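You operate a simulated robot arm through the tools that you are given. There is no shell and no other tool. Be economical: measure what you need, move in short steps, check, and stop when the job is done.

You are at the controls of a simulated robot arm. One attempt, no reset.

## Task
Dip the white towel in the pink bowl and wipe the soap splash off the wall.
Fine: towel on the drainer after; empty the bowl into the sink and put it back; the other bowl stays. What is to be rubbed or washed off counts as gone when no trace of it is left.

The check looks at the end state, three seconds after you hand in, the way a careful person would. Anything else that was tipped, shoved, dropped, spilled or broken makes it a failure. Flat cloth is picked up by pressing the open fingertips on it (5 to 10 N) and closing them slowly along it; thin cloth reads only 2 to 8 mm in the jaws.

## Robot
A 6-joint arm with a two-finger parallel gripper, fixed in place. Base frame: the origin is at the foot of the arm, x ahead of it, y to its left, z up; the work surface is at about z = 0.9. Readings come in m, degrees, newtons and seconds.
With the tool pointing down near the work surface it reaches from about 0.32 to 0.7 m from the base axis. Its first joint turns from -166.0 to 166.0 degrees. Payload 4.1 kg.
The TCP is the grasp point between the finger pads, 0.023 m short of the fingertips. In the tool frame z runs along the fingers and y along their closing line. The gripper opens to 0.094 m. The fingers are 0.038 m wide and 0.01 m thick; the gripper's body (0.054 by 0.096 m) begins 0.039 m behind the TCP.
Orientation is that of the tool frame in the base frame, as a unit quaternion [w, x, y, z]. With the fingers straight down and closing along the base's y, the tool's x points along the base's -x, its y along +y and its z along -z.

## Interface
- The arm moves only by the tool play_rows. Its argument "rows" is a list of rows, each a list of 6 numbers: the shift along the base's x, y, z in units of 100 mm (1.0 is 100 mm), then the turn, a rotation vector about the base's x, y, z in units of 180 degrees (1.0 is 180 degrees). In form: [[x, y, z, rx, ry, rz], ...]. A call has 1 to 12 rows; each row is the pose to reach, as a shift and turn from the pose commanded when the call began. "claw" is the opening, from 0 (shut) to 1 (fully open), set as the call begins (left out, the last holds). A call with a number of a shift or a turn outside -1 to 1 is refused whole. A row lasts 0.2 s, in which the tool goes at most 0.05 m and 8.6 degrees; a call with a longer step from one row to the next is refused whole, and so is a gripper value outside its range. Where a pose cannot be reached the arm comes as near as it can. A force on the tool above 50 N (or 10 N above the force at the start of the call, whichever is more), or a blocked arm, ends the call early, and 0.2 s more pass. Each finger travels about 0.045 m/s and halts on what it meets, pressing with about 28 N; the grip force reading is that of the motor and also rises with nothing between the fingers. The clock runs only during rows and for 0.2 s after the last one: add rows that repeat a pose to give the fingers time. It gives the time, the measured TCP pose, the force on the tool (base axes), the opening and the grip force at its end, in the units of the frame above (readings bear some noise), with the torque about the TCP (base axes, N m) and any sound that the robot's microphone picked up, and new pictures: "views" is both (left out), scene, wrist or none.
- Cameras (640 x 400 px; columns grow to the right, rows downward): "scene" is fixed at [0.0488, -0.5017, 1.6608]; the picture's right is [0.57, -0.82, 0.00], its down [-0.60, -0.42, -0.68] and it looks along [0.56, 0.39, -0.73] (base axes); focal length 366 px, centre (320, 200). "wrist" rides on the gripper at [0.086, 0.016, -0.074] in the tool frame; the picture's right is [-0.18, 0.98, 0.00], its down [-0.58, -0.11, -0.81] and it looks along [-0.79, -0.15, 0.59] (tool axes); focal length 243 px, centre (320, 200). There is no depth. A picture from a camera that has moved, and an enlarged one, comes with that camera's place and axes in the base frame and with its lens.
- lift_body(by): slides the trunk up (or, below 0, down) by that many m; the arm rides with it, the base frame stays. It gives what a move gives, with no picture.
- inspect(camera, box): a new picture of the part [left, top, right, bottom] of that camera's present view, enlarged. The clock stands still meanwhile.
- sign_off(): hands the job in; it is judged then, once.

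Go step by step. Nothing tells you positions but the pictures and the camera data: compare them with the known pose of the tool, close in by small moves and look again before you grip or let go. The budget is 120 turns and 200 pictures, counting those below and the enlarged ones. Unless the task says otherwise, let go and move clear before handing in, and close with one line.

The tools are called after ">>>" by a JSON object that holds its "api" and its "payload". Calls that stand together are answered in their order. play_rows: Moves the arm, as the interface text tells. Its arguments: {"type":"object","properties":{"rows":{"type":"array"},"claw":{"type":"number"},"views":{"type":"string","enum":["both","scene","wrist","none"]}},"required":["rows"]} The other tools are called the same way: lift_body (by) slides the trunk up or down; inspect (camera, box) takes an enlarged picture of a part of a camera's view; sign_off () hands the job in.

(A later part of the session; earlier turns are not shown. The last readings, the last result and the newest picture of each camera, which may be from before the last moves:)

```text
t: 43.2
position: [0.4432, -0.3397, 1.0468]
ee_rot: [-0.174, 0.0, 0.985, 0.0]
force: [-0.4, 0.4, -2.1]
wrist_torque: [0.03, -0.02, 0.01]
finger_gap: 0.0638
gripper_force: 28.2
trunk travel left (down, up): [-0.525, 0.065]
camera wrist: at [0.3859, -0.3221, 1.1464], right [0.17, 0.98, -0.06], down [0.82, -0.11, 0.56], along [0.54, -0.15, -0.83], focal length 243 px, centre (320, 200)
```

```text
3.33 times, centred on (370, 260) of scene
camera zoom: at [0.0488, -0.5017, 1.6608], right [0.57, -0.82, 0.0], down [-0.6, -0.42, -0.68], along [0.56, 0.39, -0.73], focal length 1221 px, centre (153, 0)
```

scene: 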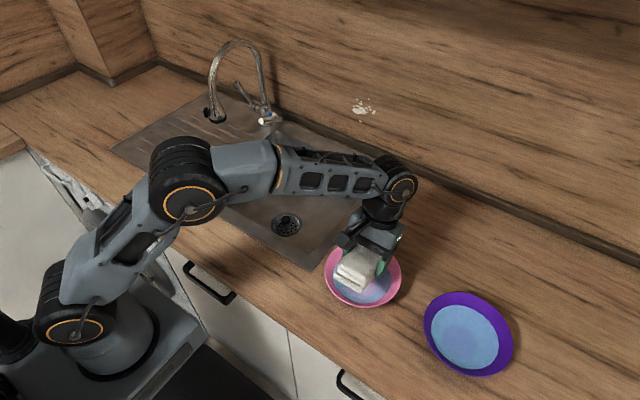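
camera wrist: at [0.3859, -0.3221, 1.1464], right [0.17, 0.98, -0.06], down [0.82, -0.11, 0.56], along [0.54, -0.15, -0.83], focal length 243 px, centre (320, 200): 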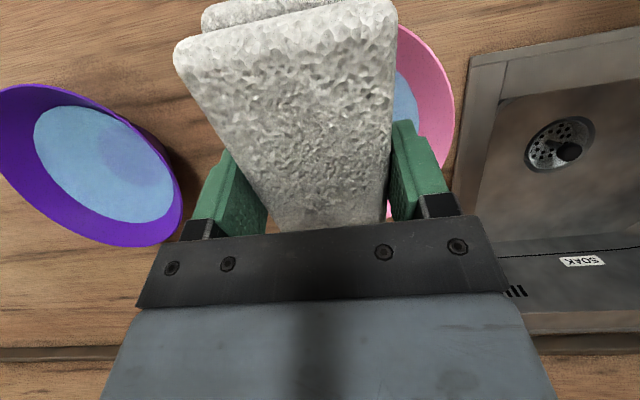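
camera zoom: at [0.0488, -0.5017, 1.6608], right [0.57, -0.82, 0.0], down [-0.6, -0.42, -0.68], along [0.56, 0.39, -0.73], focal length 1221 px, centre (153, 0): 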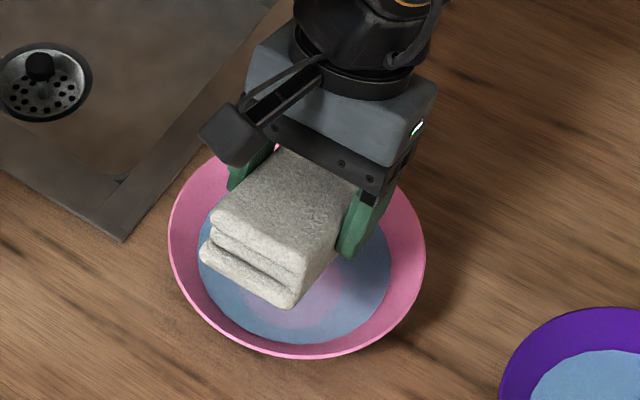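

Position agrees with the rim. Tilted end goes down gently toward the water, checking force at each step.

>>> {"api": "play_rows", "payload": {"rows": [[0, 0.02, -0.2, 0, 0, 0], [0, 0.02, -0.4, 0, 0, 0], [0, 0.02, -0.44, 0, 0, 0], [0, 0.02, -0.44, 0, 0, 0]], "views": "none"}}

>>> {"api": "play_rows", "payload": {"rows": [[0, 0, -0.03, 0, 0, 0], [0, 0, -0.06, 0, 0, 0], [0, 0, -0.06, 0, 0, 0]], "views": "wrist"}}

>>> {"api": "inspect", "payload": {"camera": "scene", "box": [290, 200, 450, 320]}}

```text
t: 44.2
position: [0.4425, -0.336, 1.0036]
ee_rot: [-0.173, 0.0, 0.985, 0.0]
force: [-0.2, -0.8, -2.2]
wrist_torque: [0.0, 0.01, 0.01]
finger_gap: 0.0638
gripper_force: 28.1
trunk travel left (down, up): [-0.525, 0.065]
```

```text
t: 45.0
position: [0.4441, -0.3358, 0.9979]
ee_rot: [-0.173, 0.0, 0.985, 0.0]
force: [-0.3, 0.5, -2.3]
wrist_torque: [0.02, -0.05, 0.04]
finger_gap: 0.0638
gripper_force: 27.8
trunk travel left (down, up): [-0.525, 0.065]
camera wrist: at [0.3873, -0.3197, 1.0976], right [0.17, 0.98, -0.06], down [0.82, -0.11, 0.56], along [0.54, -0.15, -0.83], focal length 243 px, centre (320, 200)
```

wrist: 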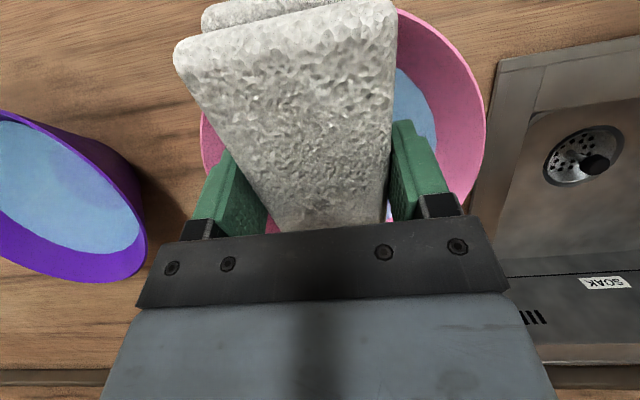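

```text
3.33 times, centred on (370, 260) of scene
camera zoom: at [0.0488, -0.5017, 1.6608], right [0.57, -0.82, 0.0], down [-0.6, -0.42, -0.68], along [0.56, 0.39, -0.73], focal length 1221 px, centre (153, 0)
```

zoom: 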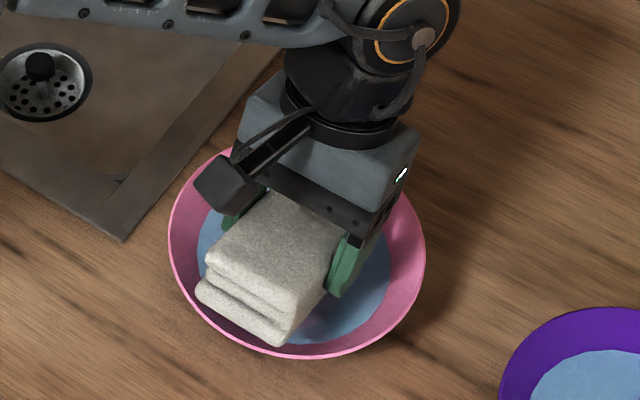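

No contact force yet. Continuing in small steps.

>>> {"api": "play_rows", "payload": {"rows": [[0.02, 0, -0.03, 0, 0, 0], [0.04, 0, -0.05, 0, 0, 0], [0.04, 0, -0.05, 0, 0, 0]], "views": "none"}}

>>> {"api": "play_rows", "payload": {"rows": [[0, 0, -0.02, 0, 0, 0], [0, 0, -0.04, 0, 0, 0], [0, 0, -0.04, 0, 0, 0]], "views": "wrist"}}

>>> {"api": "inspect", "payload": {"camera": "scene", "box": [290, 200, 450, 320]}}

```text
t: 45.8
position: [0.4468, -0.3362, 0.993]
ee_rot: [-0.174, 0.0, 0.985, 0.0]
force: [0.9, -0.7, -2.1]
wrist_torque: [0.03, -0.06, -0.01]
finger_gap: 0.0638
gripper_force: 28.4
trunk travel left (down, up): [-0.525, 0.065]
```

```text
t: 46.6
position: [0.4474, -0.3363, 0.9889]
ee_rot: [-0.174, 0.0, 0.985, -0.001]
force: [-0.2, 0.0, -2.5]
wrist_torque: [0.0, -0.06, 0.0]
finger_gap: 0.0637
gripper_force: 28.2
trunk travel left (down, up): [-0.525, 0.065]
camera wrist: at [0.3904, -0.3201, 1.0886], right [0.17, 0.98, -0.06], down [0.82, -0.11, 0.56], along [0.54, -0.15, -0.83], focal length 243 px, centre (320, 200)
```

wrist: 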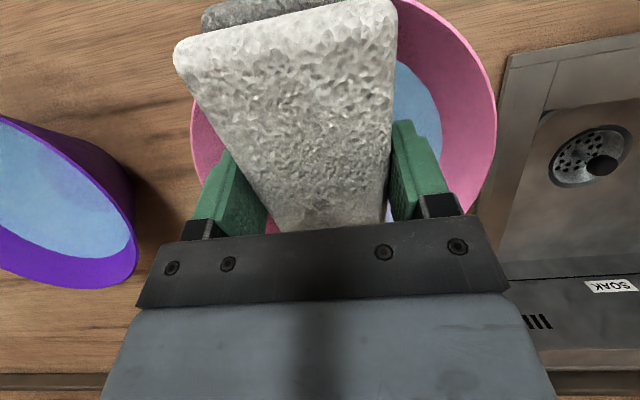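

```text
3.33 times, centred on (370, 260) of scene
camera zoom: at [0.0488, -0.5017, 1.6608], right [0.57, -0.82, 0.0], down [-0.6, -0.42, -0.68], along [0.56, 0.39, -0.73], focal length 1221 px, centre (153, 0)
```

zoom: 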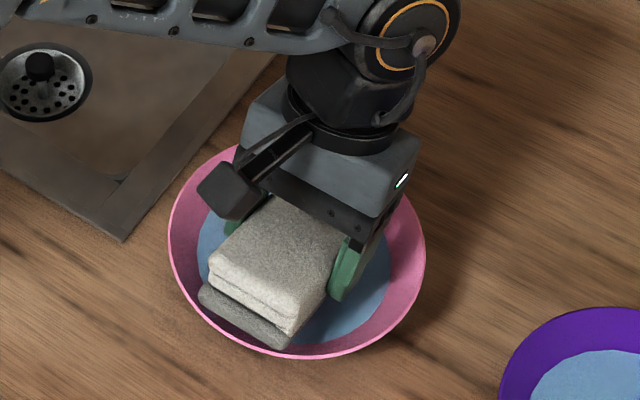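

The whole lower layer has turned dark, so it is wet. I raise it slightly, level it, and let it drip over the bowl.

>>> {"api": "play_rows", "payload": {"rows": [[0, 0, 0.1, 0, 0, 0], [0, 0, 0.25, 0, 0, 0], [0, 0, 0.4, 0, 0, 0], [0, 0, 0.4, 0, -0.037, 0], [0, 0, 0.4, 0, -0.074, 0], [0, 0, 0.4, 0, -0.111, 0], [0, 0, 0.4, 0, -0.111, 0], [0, 0, 0.4, 0, -0.111, 0], [0, 0, 0.4, 0, -0.111, 0], [0, 0, 0.4, 0, -0.111, 0], [0, 0, 0.4, 0, -0.111, 0], [0, 0, 0.4, 0, -0.111, 0]], "views": "none"}}

>>> {"api": "play_rows", "payload": {"rows": [[0, 0, 0, 0, 0, 0], [0, 0, 0, 0, 0, 0], [0, 0, 0, 0, 0, 0], [0, 0, 0, 0, 0, 0], [0, 0, 0, 0, 0, 0], [0, 0, 0, 0, 0, 0], [0, 0, 0, 0, 0, 0], [0, 0, 0, 0, 0, 0], [0, 0, 0, 0, 0, 0], [0, 0, 0, 0, 0, 0]], "views": "both"}}

>>> {"api": "inspect", "payload": {"camera": "scene", "box": [290, 200, 450, 320]}}

```text
t: 49.2
position: [0.4471, -0.3365, 1.0299]
ee_rot: [0.0, 0.0, 1.0, 0.0]
force: [-0.1, -0.7, -2.6]
wrist_torque: [-0.03, -0.03, 0.01]
finger_gap: 0.0639
gripper_force: 27.7
trunk travel left (down, up): [-0.525, 0.065]
```

```text
t: 51.4
position: [0.449, -0.3353, 1.0294]
ee_rot: [0.0, 0.0, 1.0, 0.001]
force: [-0.1, -0.4, -2.2]
wrist_torque: [0.01, -0.02, 0.0]
finger_gap: 0.0637
gripper_force: 27.8
trunk travel left (down, up): [-0.525, 0.065]
camera wrist: at [0.3606, -0.3193, 1.1037], right [0.18, 0.98, 0.0], down [0.58, -0.11, 0.81], along [0.79, -0.15, -0.59], focal length 243 px, centre (320, 200)
```

scene: 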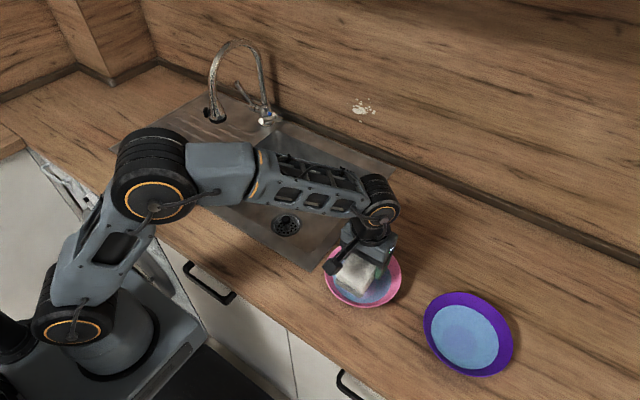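
wrist: 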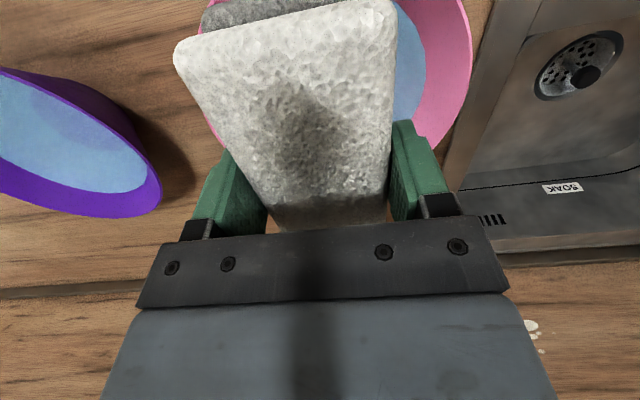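

```text
3.33 times, centred on (370, 260) of scene
camera zoom: at [0.0488, -0.5017, 1.6608], right [0.57, -0.82, 0.0], down [-0.6, -0.42, -0.68], along [0.56, 0.39, -0.73], focal length 1221 px, centre (153, 0)
```

zoom: 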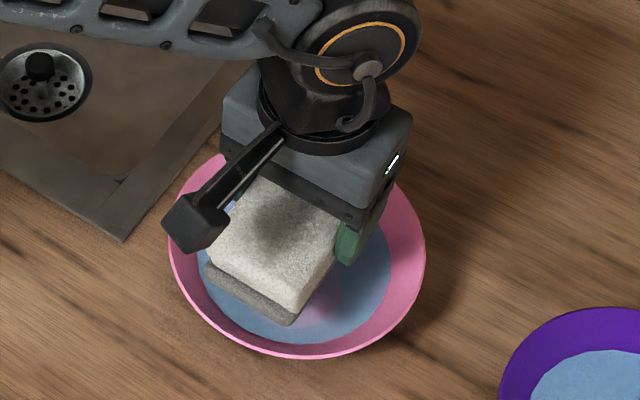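

Wet and not dripping. Now up and over the sink toward y -0.06, then turn the tool horizontal toward the wall.

>>> {"api": "play_rows", "payload": {"rows": [[0, 0, 0.4, 0, 0, 0], [0, 0, 0.8, 0, 0, 0], [0, 0, 1.0, 0, 0, 0], [0, 0.4, 1.0, 0, 0, 0], [0, 0.8, 1.0, 0, 0, 0], [0, 1.0, 1.0, 0, 0, 0]], "views": "none"}}

>>> {"api": "play_rows", "payload": {"rows": [[0.3, 0.3, 0, 0, 0, 0], [0.6, 0.6, 0, 0, 0, 0], [0.8, 0.9, 0.1, 0, 0, 0], [1.0, 1.0, 0.2, 0, 0, 0]], "views": "none"}}

>>> {"api": "play_rows", "payload": {"rows": [[0, 0.3, 0, 0, -0.045, 0], [0, 0.6, 0, 0, -0.09, 0], [0, 0.7, 0, 0, -0.135, 0], [0, 0.7, 0, 0, -0.18, 0], [0, 0.7, 0, 0, -0.225, 0], [0, 0.7, 0, 0, -0.27, 0], [0, 0.7, 0, 0, -0.315, 0], [0, 0.7, 0, 0, -0.36, 0], [0, 0.7, 0, 0, -0.405, 0], [0, 0.7, 0, 0, -0.45, 0], [0, 0.7, 0, 0, -0.5, 0], [0, 0.7, 0, 0, -0.5, 0]], "views": "both"}}

```text
t: 52.8
position: [0.4473, -0.2366, 1.1287]
ee_rot: [0.0, 0.0, 1.0, 0.001]
force: [-0.2, -0.8, -2.5]
wrist_torque: [0.0, -0.01, 0.01]
finger_gap: 0.0637
gripper_force: 27.7
trunk travel left (down, up): [-0.525, 0.065]
```

```text
t: 53.8
position: [0.5479, -0.1335, 1.1468]
ee_rot: [0.001, 0.0, 1.0, 0.0]
force: [-0.9, 0.6, -2.2]
wrist_torque: [-0.01, -0.03, 0.0]
finger_gap: 0.0636
gripper_force: 27.9
trunk travel left (down, up): [-0.525, 0.065]
```

```text
refused: row 11 steps farther than a row can; nothing moved
```

>>> {"api": "play_rows", "payload": {"rows": [[0, 0.3, 0, 0, -0.0455, 0], [0, 0.6, 0, 0, -0.091, 0], [0, 0.7, 0, 0, -0.1365, 0], [0, 0.7, 0, 0, -0.182, 0], [0, 0.7, 0, 0, -0.2275, 0], [0, 0.7, 0, 0, -0.273, 0], [0, 0.7, 0, 0, -0.3185, 0], [0, 0.7, 0, 0, -0.364, 0], [0, 0.7, 0, 0, -0.4095, 0], [0, 0.7, 0, 0, -0.455, 0], [0, 0.7, 0, 0, -0.5, 0], [0, 0.7, 0, 0, -0.5, 0]], "views": "both"}}

```text
t: 56.4
position: [0.5465, -0.0684, 1.149]
ee_rot: [0.707, -0.002, 0.707, 0.002]
force: [0.8, -1.7, -2.1]
wrist_torque: [-0.03, 0.01, -0.02]
finger_gap: 0.0636
gripper_force: 28.1
out of reach, approached as far as the arm can: row 8
trunk travel left (down, up): [-0.525, 0.065]
camera wrist: at [0.4712, -0.0523, 1.063], right [-0.01, 0.98, 0.18], down [-0.81, -0.11, 0.58], along [0.59, -0.14, 0.79], focal length 243 px, centre (320, 200)
```

scene: 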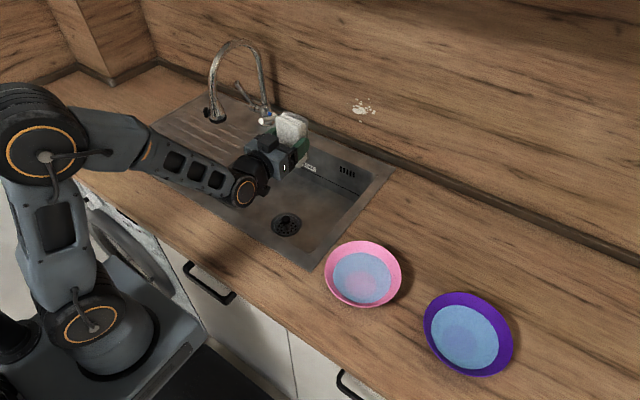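
wrist: 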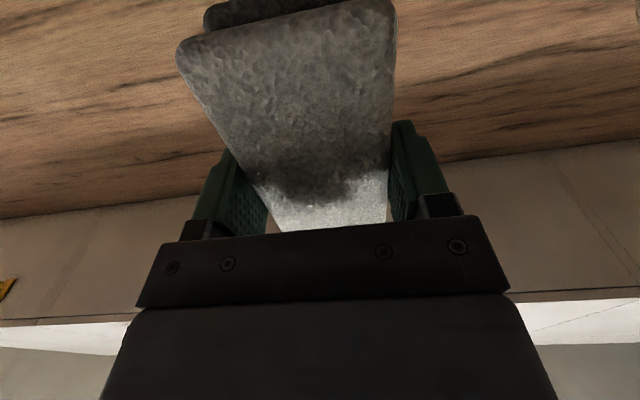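

The tool is horizontal with the wet face toward the wall. Advancing to about x 0.80, z 1.045.

>>> {"api": "play_rows", "payload": {"rows": [[0.3, 0.05, -0.1, 0, 0, 0], [0.6, 0.1, -0.3, 0, 0, 0], [0.8, 0.1, -0.5, 0, 0, 0], [1.0, 0.1, -0.7, 0, 0, 0]], "views": "none"}}

>>> {"api": "play_rows", "payload": {"rows": [[0.3, 0, -0.1, 0, 0, 0], [0.6, 0, -0.2, 0, 0, 0], [0.9, 0, -0.34, 0, 0, 0], [1.0, 0, -0.34, 0, 0, 0]], "views": "none"}}

>>> {"api": "play_rows", "payload": {"rows": [[0.2, 0, 0, 0, 0, 0], [0.4, 0, 0, 0, 0, 0], [0.5, 0, 0, 0, 0, 0], [0.5, 0, 0, 0, 0, 0]], "views": "both"}}

```text
t: 57.4
position: [0.636, -0.0861, 1.0845]
ee_rot: [0.707, -0.006, 0.708, 0.006]
force: [-0.2, 0.4, -1.8]
wrist_torque: [0.03, 0.05, -0.01]
finger_gap: 0.0638
gripper_force: 28.2
out of reach, approached as far as the arm can: row 1, 2, 3, 4
trunk travel left (down, up): [-0.525, 0.065]
```

```text
t: 58.4
position: [0.7316, -0.0978, 1.0495]
ee_rot: [0.706, -0.004, 0.708, 0.004]
force: [0.2, -0.4, -2.7]
wrist_torque: [0.01, 0.03, 0.02]
finger_gap: 0.0639
gripper_force: 27.5
out of reach, approached as far as the arm can: row 1, 2, 3, 4
trunk travel left (down, up): [-0.525, 0.065]
```

```text
t: 59.4
position: [0.7847, -0.1005, 1.0497]
ee_rot: [0.707, -0.002, 0.708, 0.002]
force: [0.3, 0.7, -2.0]
wrist_torque: [0.0, 0.02, 0.01]
finger_gap: 0.0637
gripper_force: 28.6
trunk travel left (down, up): [-0.525, 0.065]
camera wrist: at [0.7093, -0.083, 0.9638], right [0.0, 0.98, 0.18], down [-0.8, -0.11, 0.58], along [0.59, -0.15, 0.79], focal length 243 px, centre (320, 200)
```

scene: 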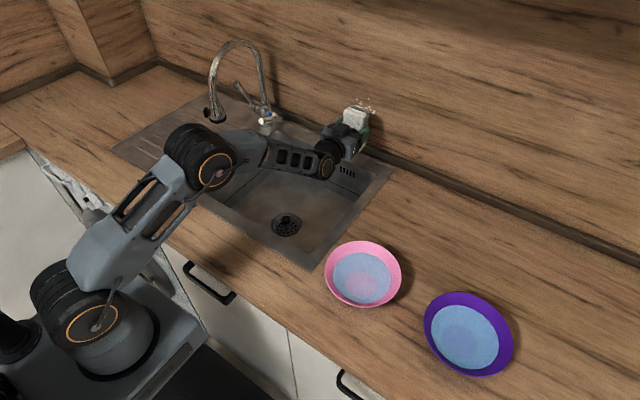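
wrist: 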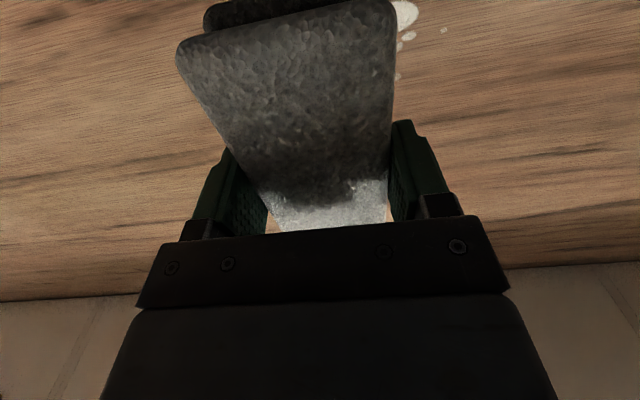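

Reach works; y drifted to -0.10 near a singular zone. I shift back to y about -0.055 and creep forward.

>>> {"api": "play_rows", "payload": {"rows": [[0.1, 0.2, -0.05, 0, 0, 0], [0.2, 0.45, -0.05, 0, 0, 0], [0.3, 0.45, -0.05, 0, 0, 0], [0.3, 0.45, -0.05, 0, 0, 0]], "views": "both"}}

>>> {"api": "inspect", "payload": {"camera": "scene", "box": [290, 70, 450, 170]}}

```text
t: 60.4
position: [0.8162, -0.0779, 1.047]
ee_rot: [0.706, -0.01, 0.709, 0.01]
force: [0.4, -0.2, -1.6]
wrist_torque: [0.01, 0.04, -0.01]
finger_gap: 0.0637
gripper_force: 28.1
out of reach, approached as far as the arm can: row 1, 2, 3, 4
trunk travel left (down, up): [-0.525, 0.065]
camera wrist: at [0.7398, -0.0625, 0.9626], right [-0.02, 0.98, 0.18], down [-0.8, -0.13, 0.59], along [0.6, -0.13, 0.79], focal length 243 px, centre (320, 200)
```

scene: 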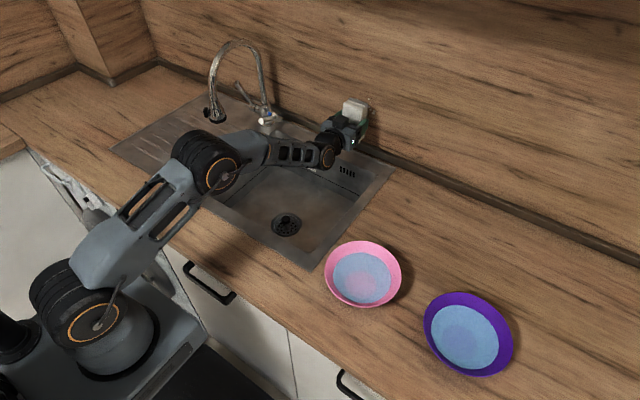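
wrist: 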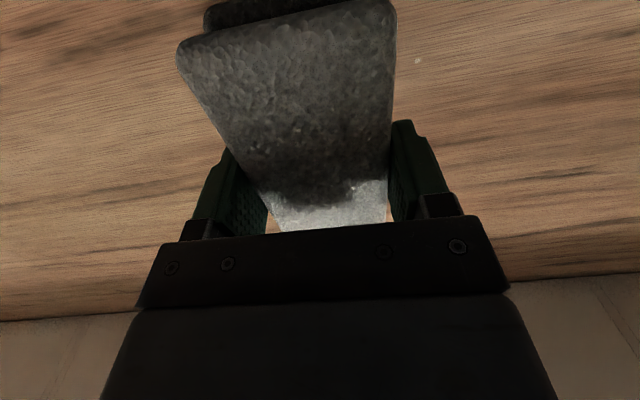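

```text
4.00 times, centred on (370, 120) of scene
camera zoom: at [0.0488, -0.5017, 1.6608], right [0.57, -0.82, 0.0], down [-0.6, -0.42, -0.68], along [0.56, 0.39, -0.73], focal length 1465 px, centre (120, 520)
```

zoom: 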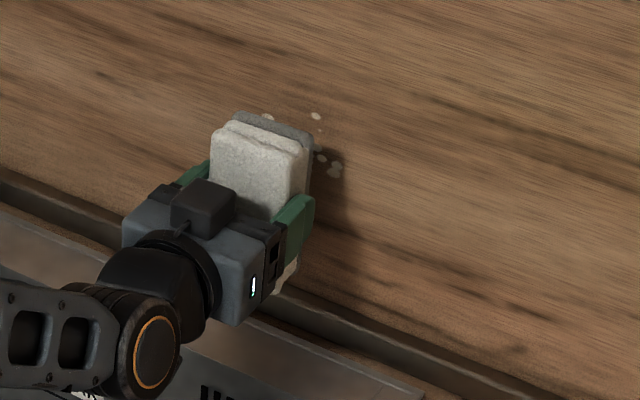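

The arm resists y above -0.08 with zero yaw. I'll test whether a small yaw, away from the wall, opens it up.

>>> {"api": "play_rows", "payload": {"rows": [[-0.05, 0.15, 0, 0, 0, 0.02], [-0.1, 0.3, 0, 0, 0, 0.033], [-0.1, 0.3, 0, 0, 0, 0.033]], "views": "none"}}

>>> {"api": "play_rows", "payload": {"rows": [[0, 0.15, 0, 0, 0, 0], [0, 0.3, 0, 0, 0, 0], [0, 0.3, 0, 0, 0, 0]], "views": "scene"}}

```text
t: 61.2
position: [0.8071, -0.0455, 1.0478]
ee_rot: [0.706, -0.037, 0.706, 0.037]
force: [0.1, -0.2, -1.9]
wrist_torque: [0.0, 0.03, -0.01]
finger_gap: 0.0637
gripper_force: 28.4
trunk travel left (down, up): [-0.525, 0.065]
```

```text
t: 62.0
position: [0.8066, -0.0191, 1.0475]
ee_rot: [0.705, -0.039, 0.707, 0.039]
force: [-0.6, -0.7, -1.9]
wrist_torque: [-0.03, 0.03, 0.02]
finger_gap: 0.0641
gripper_force: 28.1
trunk travel left (down, up): [-0.525, 0.065]
```

scene: 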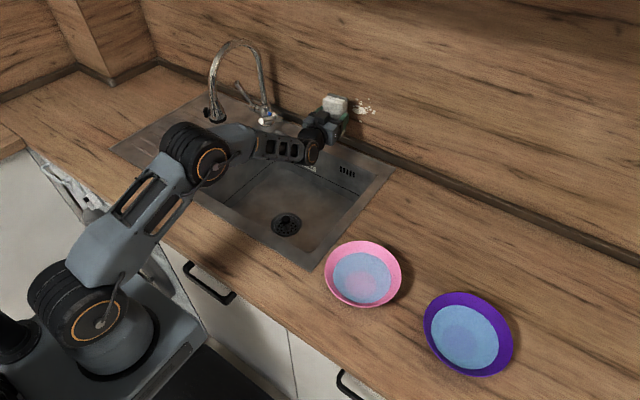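

That works. Testing whether yaw can now return to zero at y around -0.02.

>>> {"api": "play_rows", "payload": {"rows": [[0, 0, 0, 0, 0, -0.018], [0, 0, 0, 0, 0, -0.035], [0, 0, 0, 0, 0, -0.035]], "views": "none"}}

```text
t: 62.8
position: [0.8059, -0.0187, 1.0484]
ee_rot: [0.706, -0.04, 0.706, 0.04]
force: [-0.1, -0.6, -2.0]
wrist_torque: [0.04, 0.01, -0.03]
finger_gap: 0.0637
gripper_force: 27.6
out of reach, approached as far as the arm can: row 1, 2, 3
trunk travel left (down, up): [-0.525, 0.065]
```

Yaw can't go below roughly (y+0.10)/0.8 rad, so zero yaw needs y at or below -0.10. I'll start flat at y about -0.13, then press and sweep toward +y with a slight yaw so the whole splash gets rubbed.

>>> {"api": "play_rows", "payload": {"rows": [[0, -0.3, 0, 0, 0, 0], [0, -0.6, 0, 0, 0, 0], [0, -0.9, 0, 0, 0, 0], [0, -1.0, 0, 0, 0, 0], [0, -1.0, 0, 0, 0, 0]], "views": "wrist"}}

```text
t: 64.0
position: [0.8067, -0.1148, 1.048]
ee_rot: [0.706, -0.039, 0.706, 0.039]
force: [0.1, 0.5, -1.9]
wrist_torque: [-0.01, 0.03, 0.03]
finger_gap: 0.0638
gripper_force: 28.1
trunk travel left (down, up): [-0.525, 0.065]
camera wrist: at [0.7301, -0.1079, 0.9613], right [-0.11, 0.98, 0.18], down [-0.79, -0.2, 0.58], along [0.61, -0.08, 0.79], focal length 243 px, centre (320, 200)
```

wrist: 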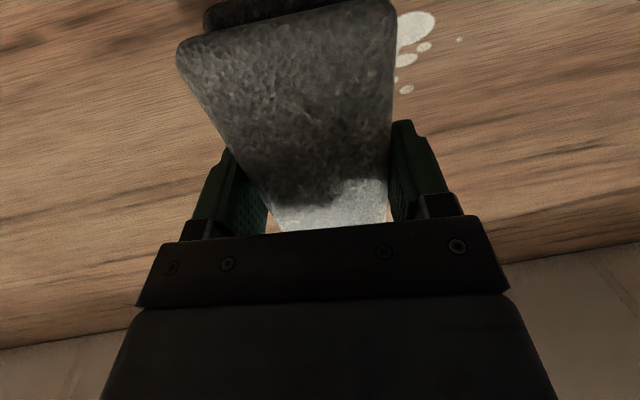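

Now squaring the yaw and creeping forward to contact.

>>> {"api": "play_rows", "payload": {"rows": [[0.1, -0.1, 0, 0, 0, -0.018], [0.2, -0.2, 0, 0, 0, -0.035], [0.25, -0.2, 0, 0, 0, -0.035], [0.25, -0.2, 0, 0, 0, -0.035]], "views": "none"}}

>>> {"api": "play_rows", "payload": {"rows": [[0.03, 0, 0, 0, 0, 0], [0.06, 0, 0, 0, 0, 0], [0.09, 0, 0, 0, 0, 0], [0.12, 0, 0, 0, 0, 0], [0.12, 0, 0, 0, 0, 0]], "views": "both"}}

>>> {"api": "inspect", "payload": {"camera": "scene", "box": [290, 70, 450, 170]}}

```text
t: 65.0
position: [0.8307, -0.1352, 1.0472]
ee_rot: [0.706, -0.001, 0.708, 0.001]
force: [0.7, -0.7, -2.6]
wrist_torque: [-0.04, 0.04, -0.05]
finger_gap: 0.0638
gripper_force: 28.4
trunk travel left (down, up): [-0.525, 0.065]
```

```text
t: 66.2
position: [0.8435, -0.1373, 1.0475]
ee_rot: [0.706, 0.0, 0.708, 0.0]
force: [0.1, 0.0, -2.1]
wrist_torque: [-0.03, 0.03, -0.02]
finger_gap: 0.0636
gripper_force: 28.2
trunk travel left (down, up): [-0.525, 0.065]
camera wrist: at [0.7685, -0.1201, 0.9613], right [0.0, 0.98, 0.18], down [-0.8, -0.11, 0.58], along [0.59, -0.15, 0.79], focal length 243 px, centre (320, 200)
```

scene: 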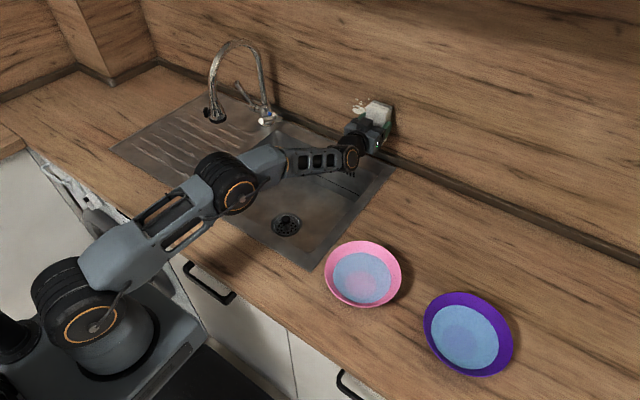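
wrist: 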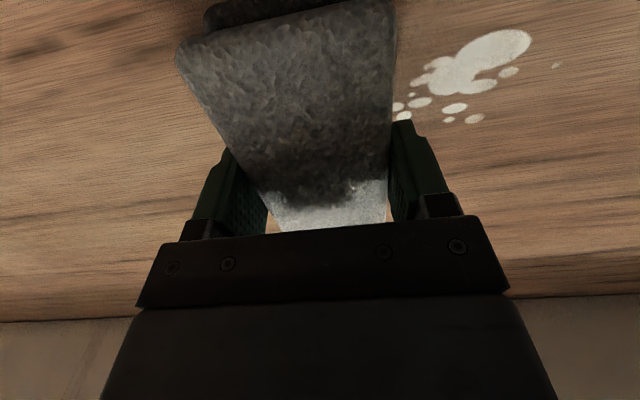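

```text
4.00 times, centred on (370, 120) of scene
camera zoom: at [0.0488, -0.5017, 1.6608], right [0.57, -0.82, 0.0], down [-0.6, -0.42, -0.68], along [0.56, 0.39, -0.73], focal length 1465 px, centre (120, 520)
```

zoom: 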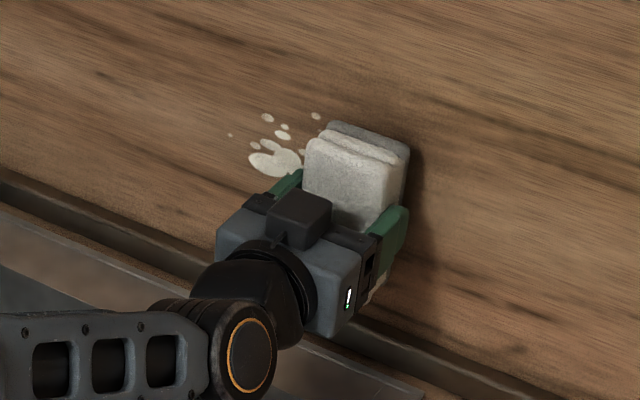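

Splash confirmed at about y -0.005 to -0.105, z 0.99–1.09, wall x about 0.90. Pressing on.

>>> {"api": "play_rows", "payload": {"rows": [[0.03, 0, 0, 0, 0, 0], [0.06, 0, 0, 0, 0, 0], [0.09, 0, 0, 0, 0, 0], [0.12, 0, 0, 0, 0, 0], [0.12, 0, 0, 0, 0, 0]], "views": "none"}}

>>> {"api": "play_rows", "payload": {"rows": [[0.02, 0, 0, 0, 0, 0], [0.04, 0, 0, 0, 0, 0], [0.06, 0, 0, 0, 0, 0], [0.06, 0, 0, 0, 0, 0]], "views": "none"}}

```text
t: 67.4
position: [0.8561, -0.1351, 1.0473]
ee_rot: [0.707, 0.0, 0.708, 0.0]
force: [-0.2, -0.4, -2.1]
wrist_torque: [-0.02, 0.02, -0.02]
finger_gap: 0.0637
gripper_force: 27.8
trunk travel left (down, up): [-0.525, 0.065]
```

```text
t: 68.4
position: [0.8632, -0.1352, 1.0471]
ee_rot: [0.707, 0.0, 0.708, -0.001]
force: [0.1, 0.1, -2.2]
wrist_torque: [0.01, 0.02, -0.02]
finger_gap: 0.0638
gripper_force: 28.1
trunk travel left (down, up): [-0.525, 0.065]
```

>>> {"api": "play_rows", "payload": {"rows": [[0.02, 0, 0, 0, 0, 0], [0.04, 0, 0, 0, 0, 0], [0.06, 0, 0, 0, 0, 0], [0.06, 0, 0, 0, 0, 0]], "views": "none"}}

>>> {"api": "inspect", "payload": {"camera": "scene", "box": [290, 70, 450, 170]}}

```text
t: 69.4
position: [0.8654, -0.1351, 1.0475]
ee_rot: [0.707, -0.001, 0.708, 0.001]
force: [-31.6, 5.5, -8.3]
wrist_torque: [0.11, 0.07, 0.03]
finger_gap: 0.0641
gripper_force: 27.8
trunk travel left (down, up): [-0.525, 0.065]
```

```text
4.00 times, centred on (370, 120) of scene
camera zoom: at [0.0488, -0.5017, 1.6608], right [0.57, -0.82, 0.0], down [-0.6, -0.42, -0.68], along [0.56, 0.39, -0.73], focal length 1465 px, centre (120, 520)
```

zoom: 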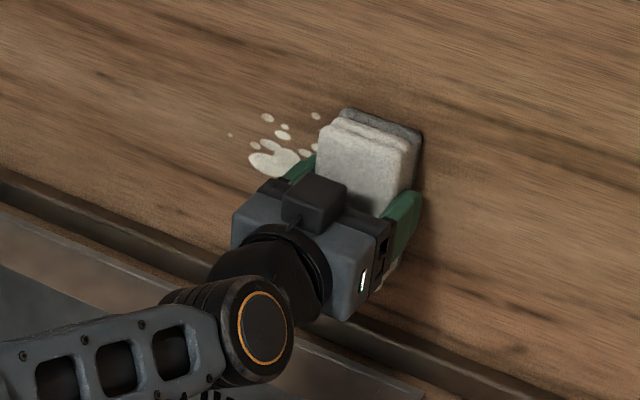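

Contact at TCP x about 0.865 (31 N). Easing back slightly, then sweeping the flat section to y -0.10.

>>> {"api": "play_rows", "payload": {"rows": [[-0.025, 0, 0, 0, 0, 0], [-0.025, 0, 0, 0, 0, 0]], "views": "none"}}

>>> {"api": "play_rows", "payload": {"rows": [[0, 0.08, 0, 0, 0, 0], [0, 0.16, 0, 0, 0, 0], [0, 0.24, 0, 0, 0, 0], [0, 0.32, 0, 0, 0, 0], [0, 0.32, 0, 0, 0, 0]], "views": "none"}}

>>> {"api": "inspect", "payload": {"camera": "scene", "box": [290, 70, 450, 170]}}

```text
t: 70.0
position: [0.8657, -0.1355, 1.0478]
ee_rot: [0.707, -0.001, 0.707, 0.001]
force: [-2.8, 0.6, -3.1]
wrist_torque: [0.13, 0.29, 0.02]
finger_gap: 0.0638
gripper_force: 28.2
trunk travel left (down, up): [-0.525, 0.065]
```

```text
t: 71.2
position: [0.8639, -0.1035, 1.048]
ee_rot: [0.707, 0.0, 0.708, 0.0]
force: [-0.4, 0.0, -1.5]
wrist_torque: [-0.04, 0.06, -0.03]
finger_gap: 0.0637
gripper_force: 28.1
trunk travel left (down, up): [-0.525, 0.065]
```

```text
4.00 times, centred on (370, 120) of scene
camera zoom: at [0.0488, -0.5017, 1.6608], right [0.57, -0.82, 0.0], down [-0.6, -0.42, -0.68], along [0.56, 0.39, -0.73], focal length 1465 px, centre (120, 520)
```

zoom: 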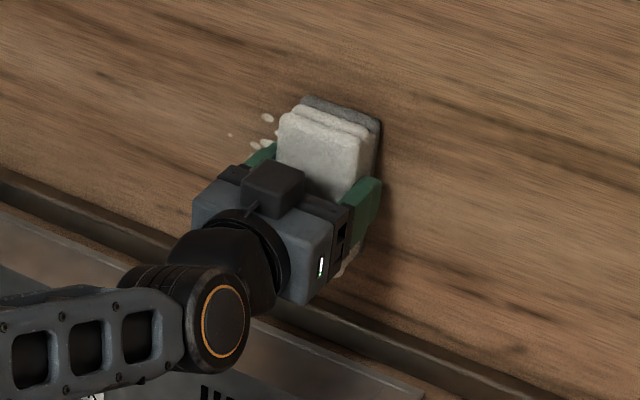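

Contact became light. I press 1.5 mm more and sweep back and forth over the flat zone.

>>> {"api": "play_rows", "payload": {"rows": [[0.015, 0, 0, 0, 0, 0], [0.015, -0.1, 0, 0, 0, 0], [0.015, -0.2, 0, 0, 0, 0], [0.015, -0.3, 0, 0, 0, 0], [0.015, -0.2, 0, 0, 0, 0], [0.015, -0.1, 0, 0, 0, 0], [0.015, 0.0, 0, 0, 0, 0], [0.015, 0.0, 0, 0, 0, 0]], "views": "none"}}

```text
t: 73.0
position: [0.8655, -0.1046, 1.0483]
ee_rot: [0.706, 0.001, 0.708, 0.0]
force: [-11.8, -6.3, -1.6]
wrist_torque: [0.11, -0.29, -0.04]
finger_gap: 0.0639
gripper_force: 27.7
trunk travel left (down, up): [-0.525, 0.065]
```

Good 12 N contact. Now sweeping on to +y with the yaw following and x compensated.

>>> {"api": "play_rows", "payload": {"rows": [[-0.005, 0.1, 0, 0, 0, 0.0055], [-0.01, 0.2, 0, 0, 0, 0.01], [-0.014, 0.3, 0, 0, 0, 0.0145], [-0.018, 0.4, 0, 0, 0, 0.019], [-0.022, 0.5, 0, 0, 0, 0.0235], [-0.027, 0.6, 0, 0, 0, 0.028], [-0.031, 0.7, 0, 0, 0, 0.0325], [-0.035, 0.8, 0, 0, 0, 0.037], [-0.039, 0.9, 0, 0, 0, 0.0415], [-0.044, 1.0, 0, 0, 0, 0.046], [-0.044, 1.0, 0, 0, 0, 0.046]], "views": "wrist"}}

>>> {"api": "inspect", "payload": {"camera": "scene", "box": [290, 70, 450, 170]}}

```text
t: 75.4
position: [0.8615, -0.002, 1.0481]
ee_rot: [0.705, -0.052, 0.706, 0.052]
force: [0.3, 0.0, -1.7]
wrist_torque: [0.02, 0.01, -0.01]
finger_gap: 0.0637
gripper_force: 27.6
trunk travel left (down, up): [-0.525, 0.065]
camera wrist: at [0.7841, 0.0037, 0.9616], right [-0.14, 0.97, 0.18], down [-0.78, -0.23, 0.58], along [0.61, -0.06, 0.79], focal length 243 px, centre (320, 200)
```

wrist: 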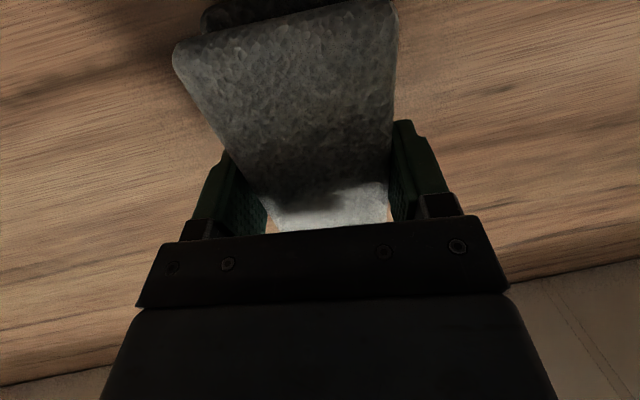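

```text
4.00 times, centred on (370, 120) of scene
camera zoom: at [0.0488, -0.5017, 1.6608], right [0.57, -0.82, 0.0], down [-0.6, -0.42, -0.68], along [0.56, 0.39, -0.73], focal length 1465 px, centre (120, 520)
```

zoom: 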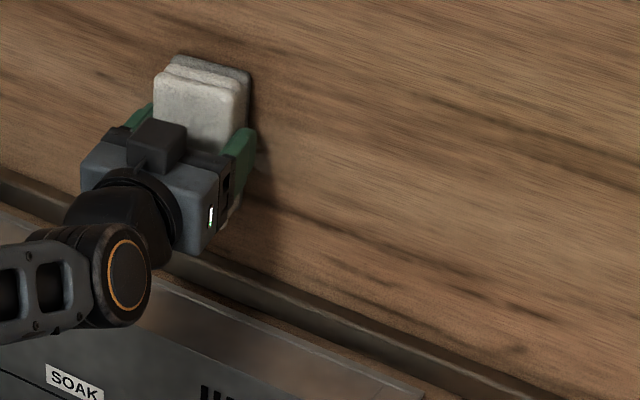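

Most of the splash is gone; a faint remainder may be near (262,160) in the zoom. Pressing 1.5 mm more and sweeping back and forth.

>>> {"api": "play_rows", "payload": {"rows": [[0.02, 0, 0, 0, 0, 0], [0.018, 0.1, 0, 0, 0, 0.0045], [0.014, 0.2, 0, 0, 0, 0.009], [0.01, 0.3, 0, 0, 0, 0.0135], [0.014, 0.2, 0, 0, 0, 0.009], [0.018, 0.1, 0, 0, 0, 0.0045], [0.022, 0, 0, 0, 0, 0], [0.026, -0.1, 0, 0, 0, -0.0045], [0.03, -0.2, 0, 0, 0, -0.009], [0.034, -0.3, 0, 0, 0, -0.0135], [0.038, -0.4, 0, 0, 0, -0.018]], "views": "none"}}

>>> {"api": "play_rows", "payload": {"rows": [[0.004, -0.1, 0, 0, 0, -0.0045], [0.008, -0.2, 0, 0, 0, -0.009], [0.012, -0.3, 0, 0, 0, -0.0135], [0.016, -0.4, 0, 0, 0, -0.018], [0.02, -0.5, 0, 0, 0, -0.0225], [0.024, -0.6, 0, 0, 0, -0.027], [0.024, -0.8, 0, 0, 0, -0.027], [0.024, -1.0, 0, 0, 0, -0.027]], "views": "scene"}}

>>> {"api": "inspect", "payload": {"camera": "scene", "box": [290, 70, 450, 170]}}

```text
t: 77.8
position: [0.8633, -0.0463, 1.0489]
ee_rot: [0.707, -0.032, 0.706, 0.031]
force: [-8.7, 3.1, -1.2]
wrist_torque: [-0.1, -0.24, -0.21]
finger_gap: 0.0637
gripper_force: 27.3
trunk travel left (down, up): [-0.525, 0.065]
```

```text
t: 79.6
position: [0.866, -0.1451, 1.0477]
ee_rot: [0.707, 0.0, 0.707, 0.0]
force: [-17.1, 4.6, -2.3]
wrist_torque: [0.03, -0.39, -0.1]
finger_gap: 0.0638
gripper_force: 28.1
trunk travel left (down, up): [-0.525, 0.065]
```

scene: 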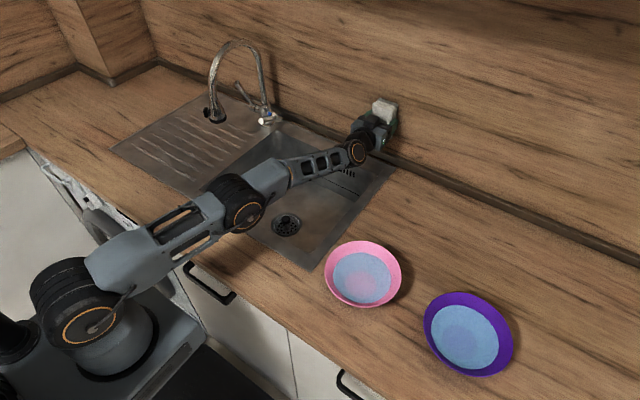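

```text
4.00 times, centred on (370, 120) of scene
camera zoom: at [0.0488, -0.5017, 1.6608], right [0.57, -0.82, 0.0], down [-0.6, -0.42, -0.68], along [0.56, 0.39, -0.73], focal length 1465 px, centre (120, 520)
```

zoom: 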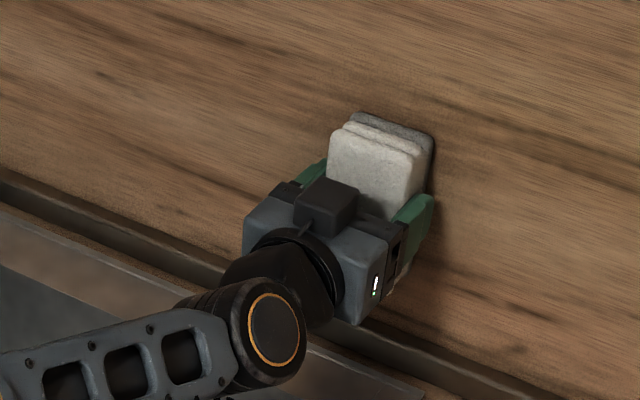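

No visible trace. Retreating straight back to inspect the hidden part too.

>>> {"api": "play_rows", "payload": {"rows": [[-0.2, 0, 0, 0, 0, 0], [-0.5, 0, 0, 0, 0, 0], [-0.9, -0.2, 0.1, 0, 0, 0], [-1.0, -0.5, 0.2, 0, 0, 0], [-1.0, -0.5, 0.3, 0, 0, 0]], "views": "wrist"}}

>>> {"api": "inspect", "payload": {"camera": "scene", "box": [300, 70, 420, 145]}}

```text
t: 80.8
position: [0.7685, -0.1949, 1.0756]
ee_rot: [0.707, -0.002, 0.708, 0.002]
force: [-0.8, 0.3, -1.9]
wrist_torque: [-0.04, 0.05, 0.04]
finger_gap: 0.064
gripper_force: 27.9
trunk travel left (down, up): [-0.525, 0.065]
camera wrist: at [0.6937, -0.1777, 0.989], right [0.0, 0.98, 0.18], down [-0.8, -0.11, 0.58], along [0.59, -0.15, 0.79], focal length 243 px, centre (320, 200)
```

wrist: 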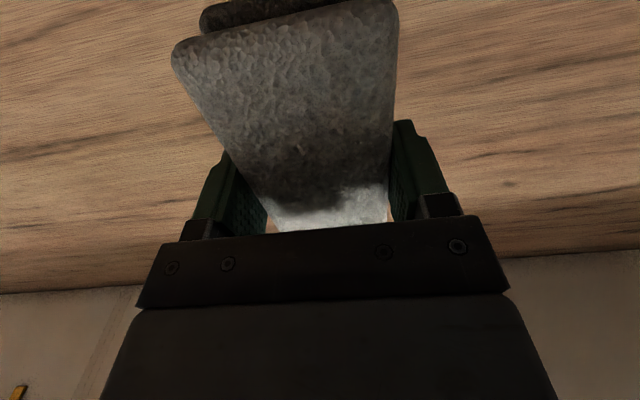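

```text
5.33 times, centred on (360, 108) of scene
camera zoom: at [0.0488, -0.5017, 1.6608], right [0.57, -0.82, 0.0], down [-0.6, -0.42, -0.68], along [0.56, 0.39, -0.73], focal length 1953 px, centre (107, 693)
```

zoom: 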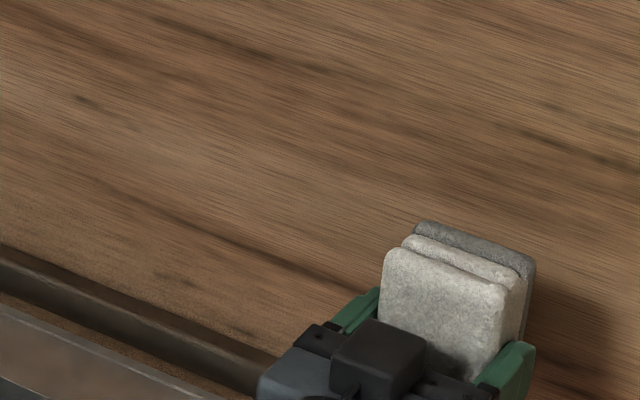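

The wall is completely clean. Now retreat, turn the tool down again, and take the towel to the drainer.

>>> {"api": "play_rows", "payload": {"rows": [[-0.4, 0.0, 0.2, 0, 0, 0], [-0.8, 0.0, 0.4, 0, 0, 0], [-1.0, 0.0, 0.6, 0, 0, 0]], "views": "none"}}

>>> {"api": "play_rows", "payload": {"rows": [[-0.4, 0.1, 0.1, 0, 0, 0], [-0.8, 0.3, 0.2, 0, 0, 0], [-1.0, 0.3, 0.3, 0, 0, 0]], "views": "none"}}

>>> {"api": "play_rows", "payload": {"rows": [[0, 0, 0, 0, 0.0455, 0], [0, 0, 0, 0, 0.091, 0], [0, 0, 0, 0, 0.1365, 0], [0, 0, 0, 0, 0.182, 0], [0, 0, 0, 0, 0.2275, 0], [0, 0, 0, 0, 0.273, 0], [0, 0, 0, 0, 0.3185, 0], [0, 0, 0, 0, 0.364, 0], [0, 0, 0, 0, 0.4095, 0], [0, 0, 0, 0, 0.455, 0], [0, 0, 0, 0, 0.5, 0], [0, 0, 0, 0, 0.5, 0]], "views": "both"}}

```text
t: 81.6
position: [0.6662, -0.1936, 1.1346]
ee_rot: [0.707, -0.003, 0.708, 0.003]
force: [-0.5, -0.7, -2.9]
wrist_torque: [-0.01, 0.01, -0.02]
finger_gap: 0.0636
gripper_force: 28.4
trunk travel left (down, up): [-0.525, 0.065]
```

```text
t: 82.4
position: [0.5681, -0.1638, 1.1644]
ee_rot: [0.706, -0.003, 0.708, 0.002]
force: [-0.8, 0.0, -3.0]
wrist_torque: [-0.02, 0.05, -0.02]
finger_gap: 0.0637
gripper_force: 27.6
trunk travel left (down, up): [-0.525, 0.065]
```

```text
t: 85.0
position: [0.5672, -0.1639, 1.1686]
ee_rot: [-0.001, 0.0, 1.0, 0.002]
force: [1.1, 0.5, -1.9]
wrist_torque: [0.02, -0.04, 0.0]
finger_gap: 0.064
gripper_force: 27.8
trunk travel left (down, up): [-0.525, 0.065]
camera wrist: at [0.4816, -0.1473, 1.243], right [0.18, 0.98, 0.0], down [0.58, -0.11, 0.8], along [0.79, -0.15, -0.59], focal length 243 px, centre (320, 200)
```

scene: 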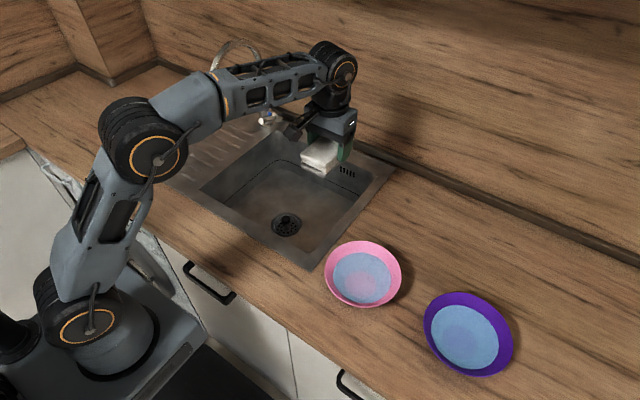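
wrist: 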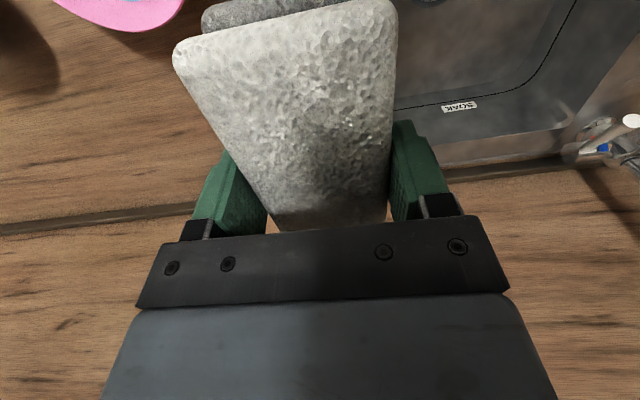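

Carrying the towel back at x about 0.467 to the drainer.

>>> {"api": "play_rows", "payload": {"rows": [[-0.4, 0.1, 0, 0, 0, 0], [-0.8, 0.2, 0, 0, 0, 0], [-1.0, 0.5, -0.1, 0, 0, 0], [-1.0, 0.8, -0.2, 0, 0, 0], [-1.0, 1.0, -0.3, 0, 0, 0]], "views": "none"}}

>>> {"api": "play_rows", "payload": {"rows": [[0, 0.4, 0, 0, 0, 0], [0, 0.8, 0, 0, 0, 0], [0, 1.0, 0, 0, 0, 0]], "views": "none"}}

>>> {"api": "play_rows", "payload": {"rows": [[0, 0.4, 0, 0, 0, 0], [0, 0.8, 0, 0, 0, 0], [0, 1.0, 0, 0, 0, 0]], "views": "none"}}

>>> {"api": "play_rows", "payload": {"rows": [[0, 0.4, 0, 0, 0, 0], [0, 0.8, 0, 0, 0, 0], [0, 1.0, 0, 0, 0, 0]], "views": "none"}}

>>> {"api": "play_rows", "payload": {"rows": [[0, 0.4, 0, 0, 0, 0], [0, 0.8, 0, 0, 0, 0], [0, 1.0, 0, 0, 0, 0]], "views": "none"}}

>>> {"api": "play_rows", "payload": {"rows": [[0.1, 0.4, 0, 0, 0, 0], [0.2, 0.68, 0, 0, 0, 0], [0.2, 0.68, -0.4, 0, 0, 0], [0.2, 0.68, -0.8, 0, 0, 0], [0.2, 0.68, -1.0, 0, 0, 0], [0.2, 0.68, -1.0, 0, 0, 0]], "views": "both"}}

```text
t: 86.2
position: [0.47, -0.0633, 1.1374]
ee_rot: [0.0, 0.0, 1.0, 0.003]
force: [0.0, 0.3, -1.9]
wrist_torque: [0.02, 0.01, 0.01]
finger_gap: 0.0639
gripper_force: 28.4
trunk travel left (down, up): [-0.525, 0.065]
```

```text
t: 87.0
position: [0.4662, 0.0376, 1.1352]
ee_rot: [-0.001, 0.001, 1.0, 0.003]
force: [-0.3, 0.2, -1.0]
wrist_torque: [-0.01, -0.02, 0.01]
finger_gap: 0.0638
gripper_force: 27.8
trunk travel left (down, up): [-0.525, 0.065]
```

```text
t: 87.8
position: [0.4696, 0.1359, 1.1364]
ee_rot: [-0.001, 0.001, 1.0, 0.003]
force: [0.2, 0.2, -1.2]
wrist_torque: [-0.01, 0.0, -0.01]
finger_gap: 0.0636
gripper_force: 28.0
trunk travel left (down, up): [-0.525, 0.065]
```

```text
t: 88.6
position: [0.4713, 0.237, 1.1373]
ee_rot: [-0.001, 0.0, 1.0, 0.003]
force: [0.0, 0.0, -1.1]
wrist_torque: [-0.04, 0.01, -0.01]
finger_gap: 0.064
gripper_force: 28.4
trunk travel left (down, up): [-0.525, 0.065]
```

```text
t: 89.4
position: [0.4675, 0.3373, 1.135]
ee_rot: [0.0, 0.0, 1.0, 0.003]
force: [0.2, 0.5, -2.4]
wrist_torque: [0.01, 0.02, 0.02]
finger_gap: 0.0638
gripper_force: 28.0
trunk travel left (down, up): [-0.525, 0.065]
```

```text
t: 90.8
position: [0.4878, 0.4044, 1.0381]
ee_rot: [-0.001, 0.0, 1.0, 0.004]
force: [-0.4, -0.5, -1.4]
wrist_torque: [-0.03, -0.01, -0.01]
finger_gap: 0.0637
gripper_force: 28.2
trunk travel left (down, up): [-0.525, 0.065]
camera wrist: at [0.4013, 0.4198, 1.1129], right [0.18, 0.98, 0.0], down [0.58, -0.11, 0.8], along [0.79, -0.15, -0.59], focal length 243 px, centre (320, 200)
```

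scene: 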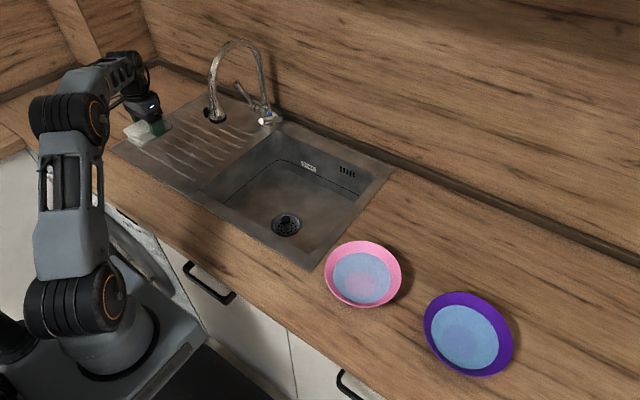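
wrist: 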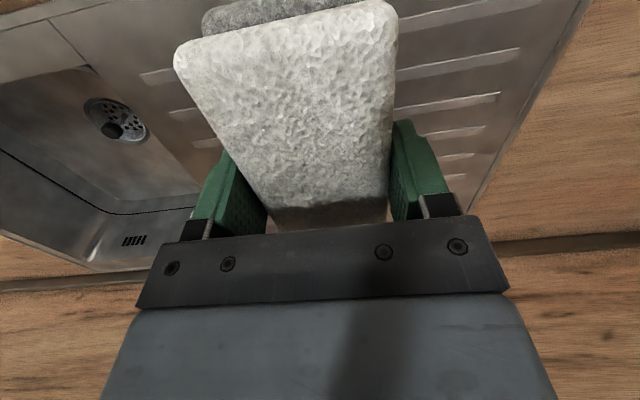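

Over the drainer at the towel's original spot. Lowering to touch and releasing.

>>> {"api": "play_rows", "payload": {"rows": [[0, 0, -0.35, 0, 0, 0], [0, 0, -0.7, 0, 0, 0], [0, 0, -0.92, 0, 0, 0], [0, 0, -0.92, 0, 0, 0]], "views": "none"}}

>>> {"api": "play_rows", "payload": {"rows": [[0, 0, -0.03, 0, 0, 0], [0, 0, -0.06, 0, 0, 0], [0, 0, -0.06, 0, 0, 0]], "views": "none"}}

```text
t: 91.8
position: [0.4854, 0.4033, 0.9464]
ee_rot: [-0.001, 0.001, 1.0, 0.003]
force: [0.0, -0.5, -1.9]
wrist_torque: [0.02, -0.07, 0.02]
finger_gap: 0.064
gripper_force: 27.7
trunk travel left (down, up): [-0.525, 0.065]
```

```text
t: 92.6
position: [0.4887, 0.4038, 0.9413]
ee_rot: [-0.002, 0.0, 1.0, 0.003]
force: [0.0, -0.2, -2.4]
wrist_torque: [0.0, 0.01, -0.01]
finger_gap: 0.0636
gripper_force: 27.7
trunk travel left (down, up): [-0.525, 0.065]
```

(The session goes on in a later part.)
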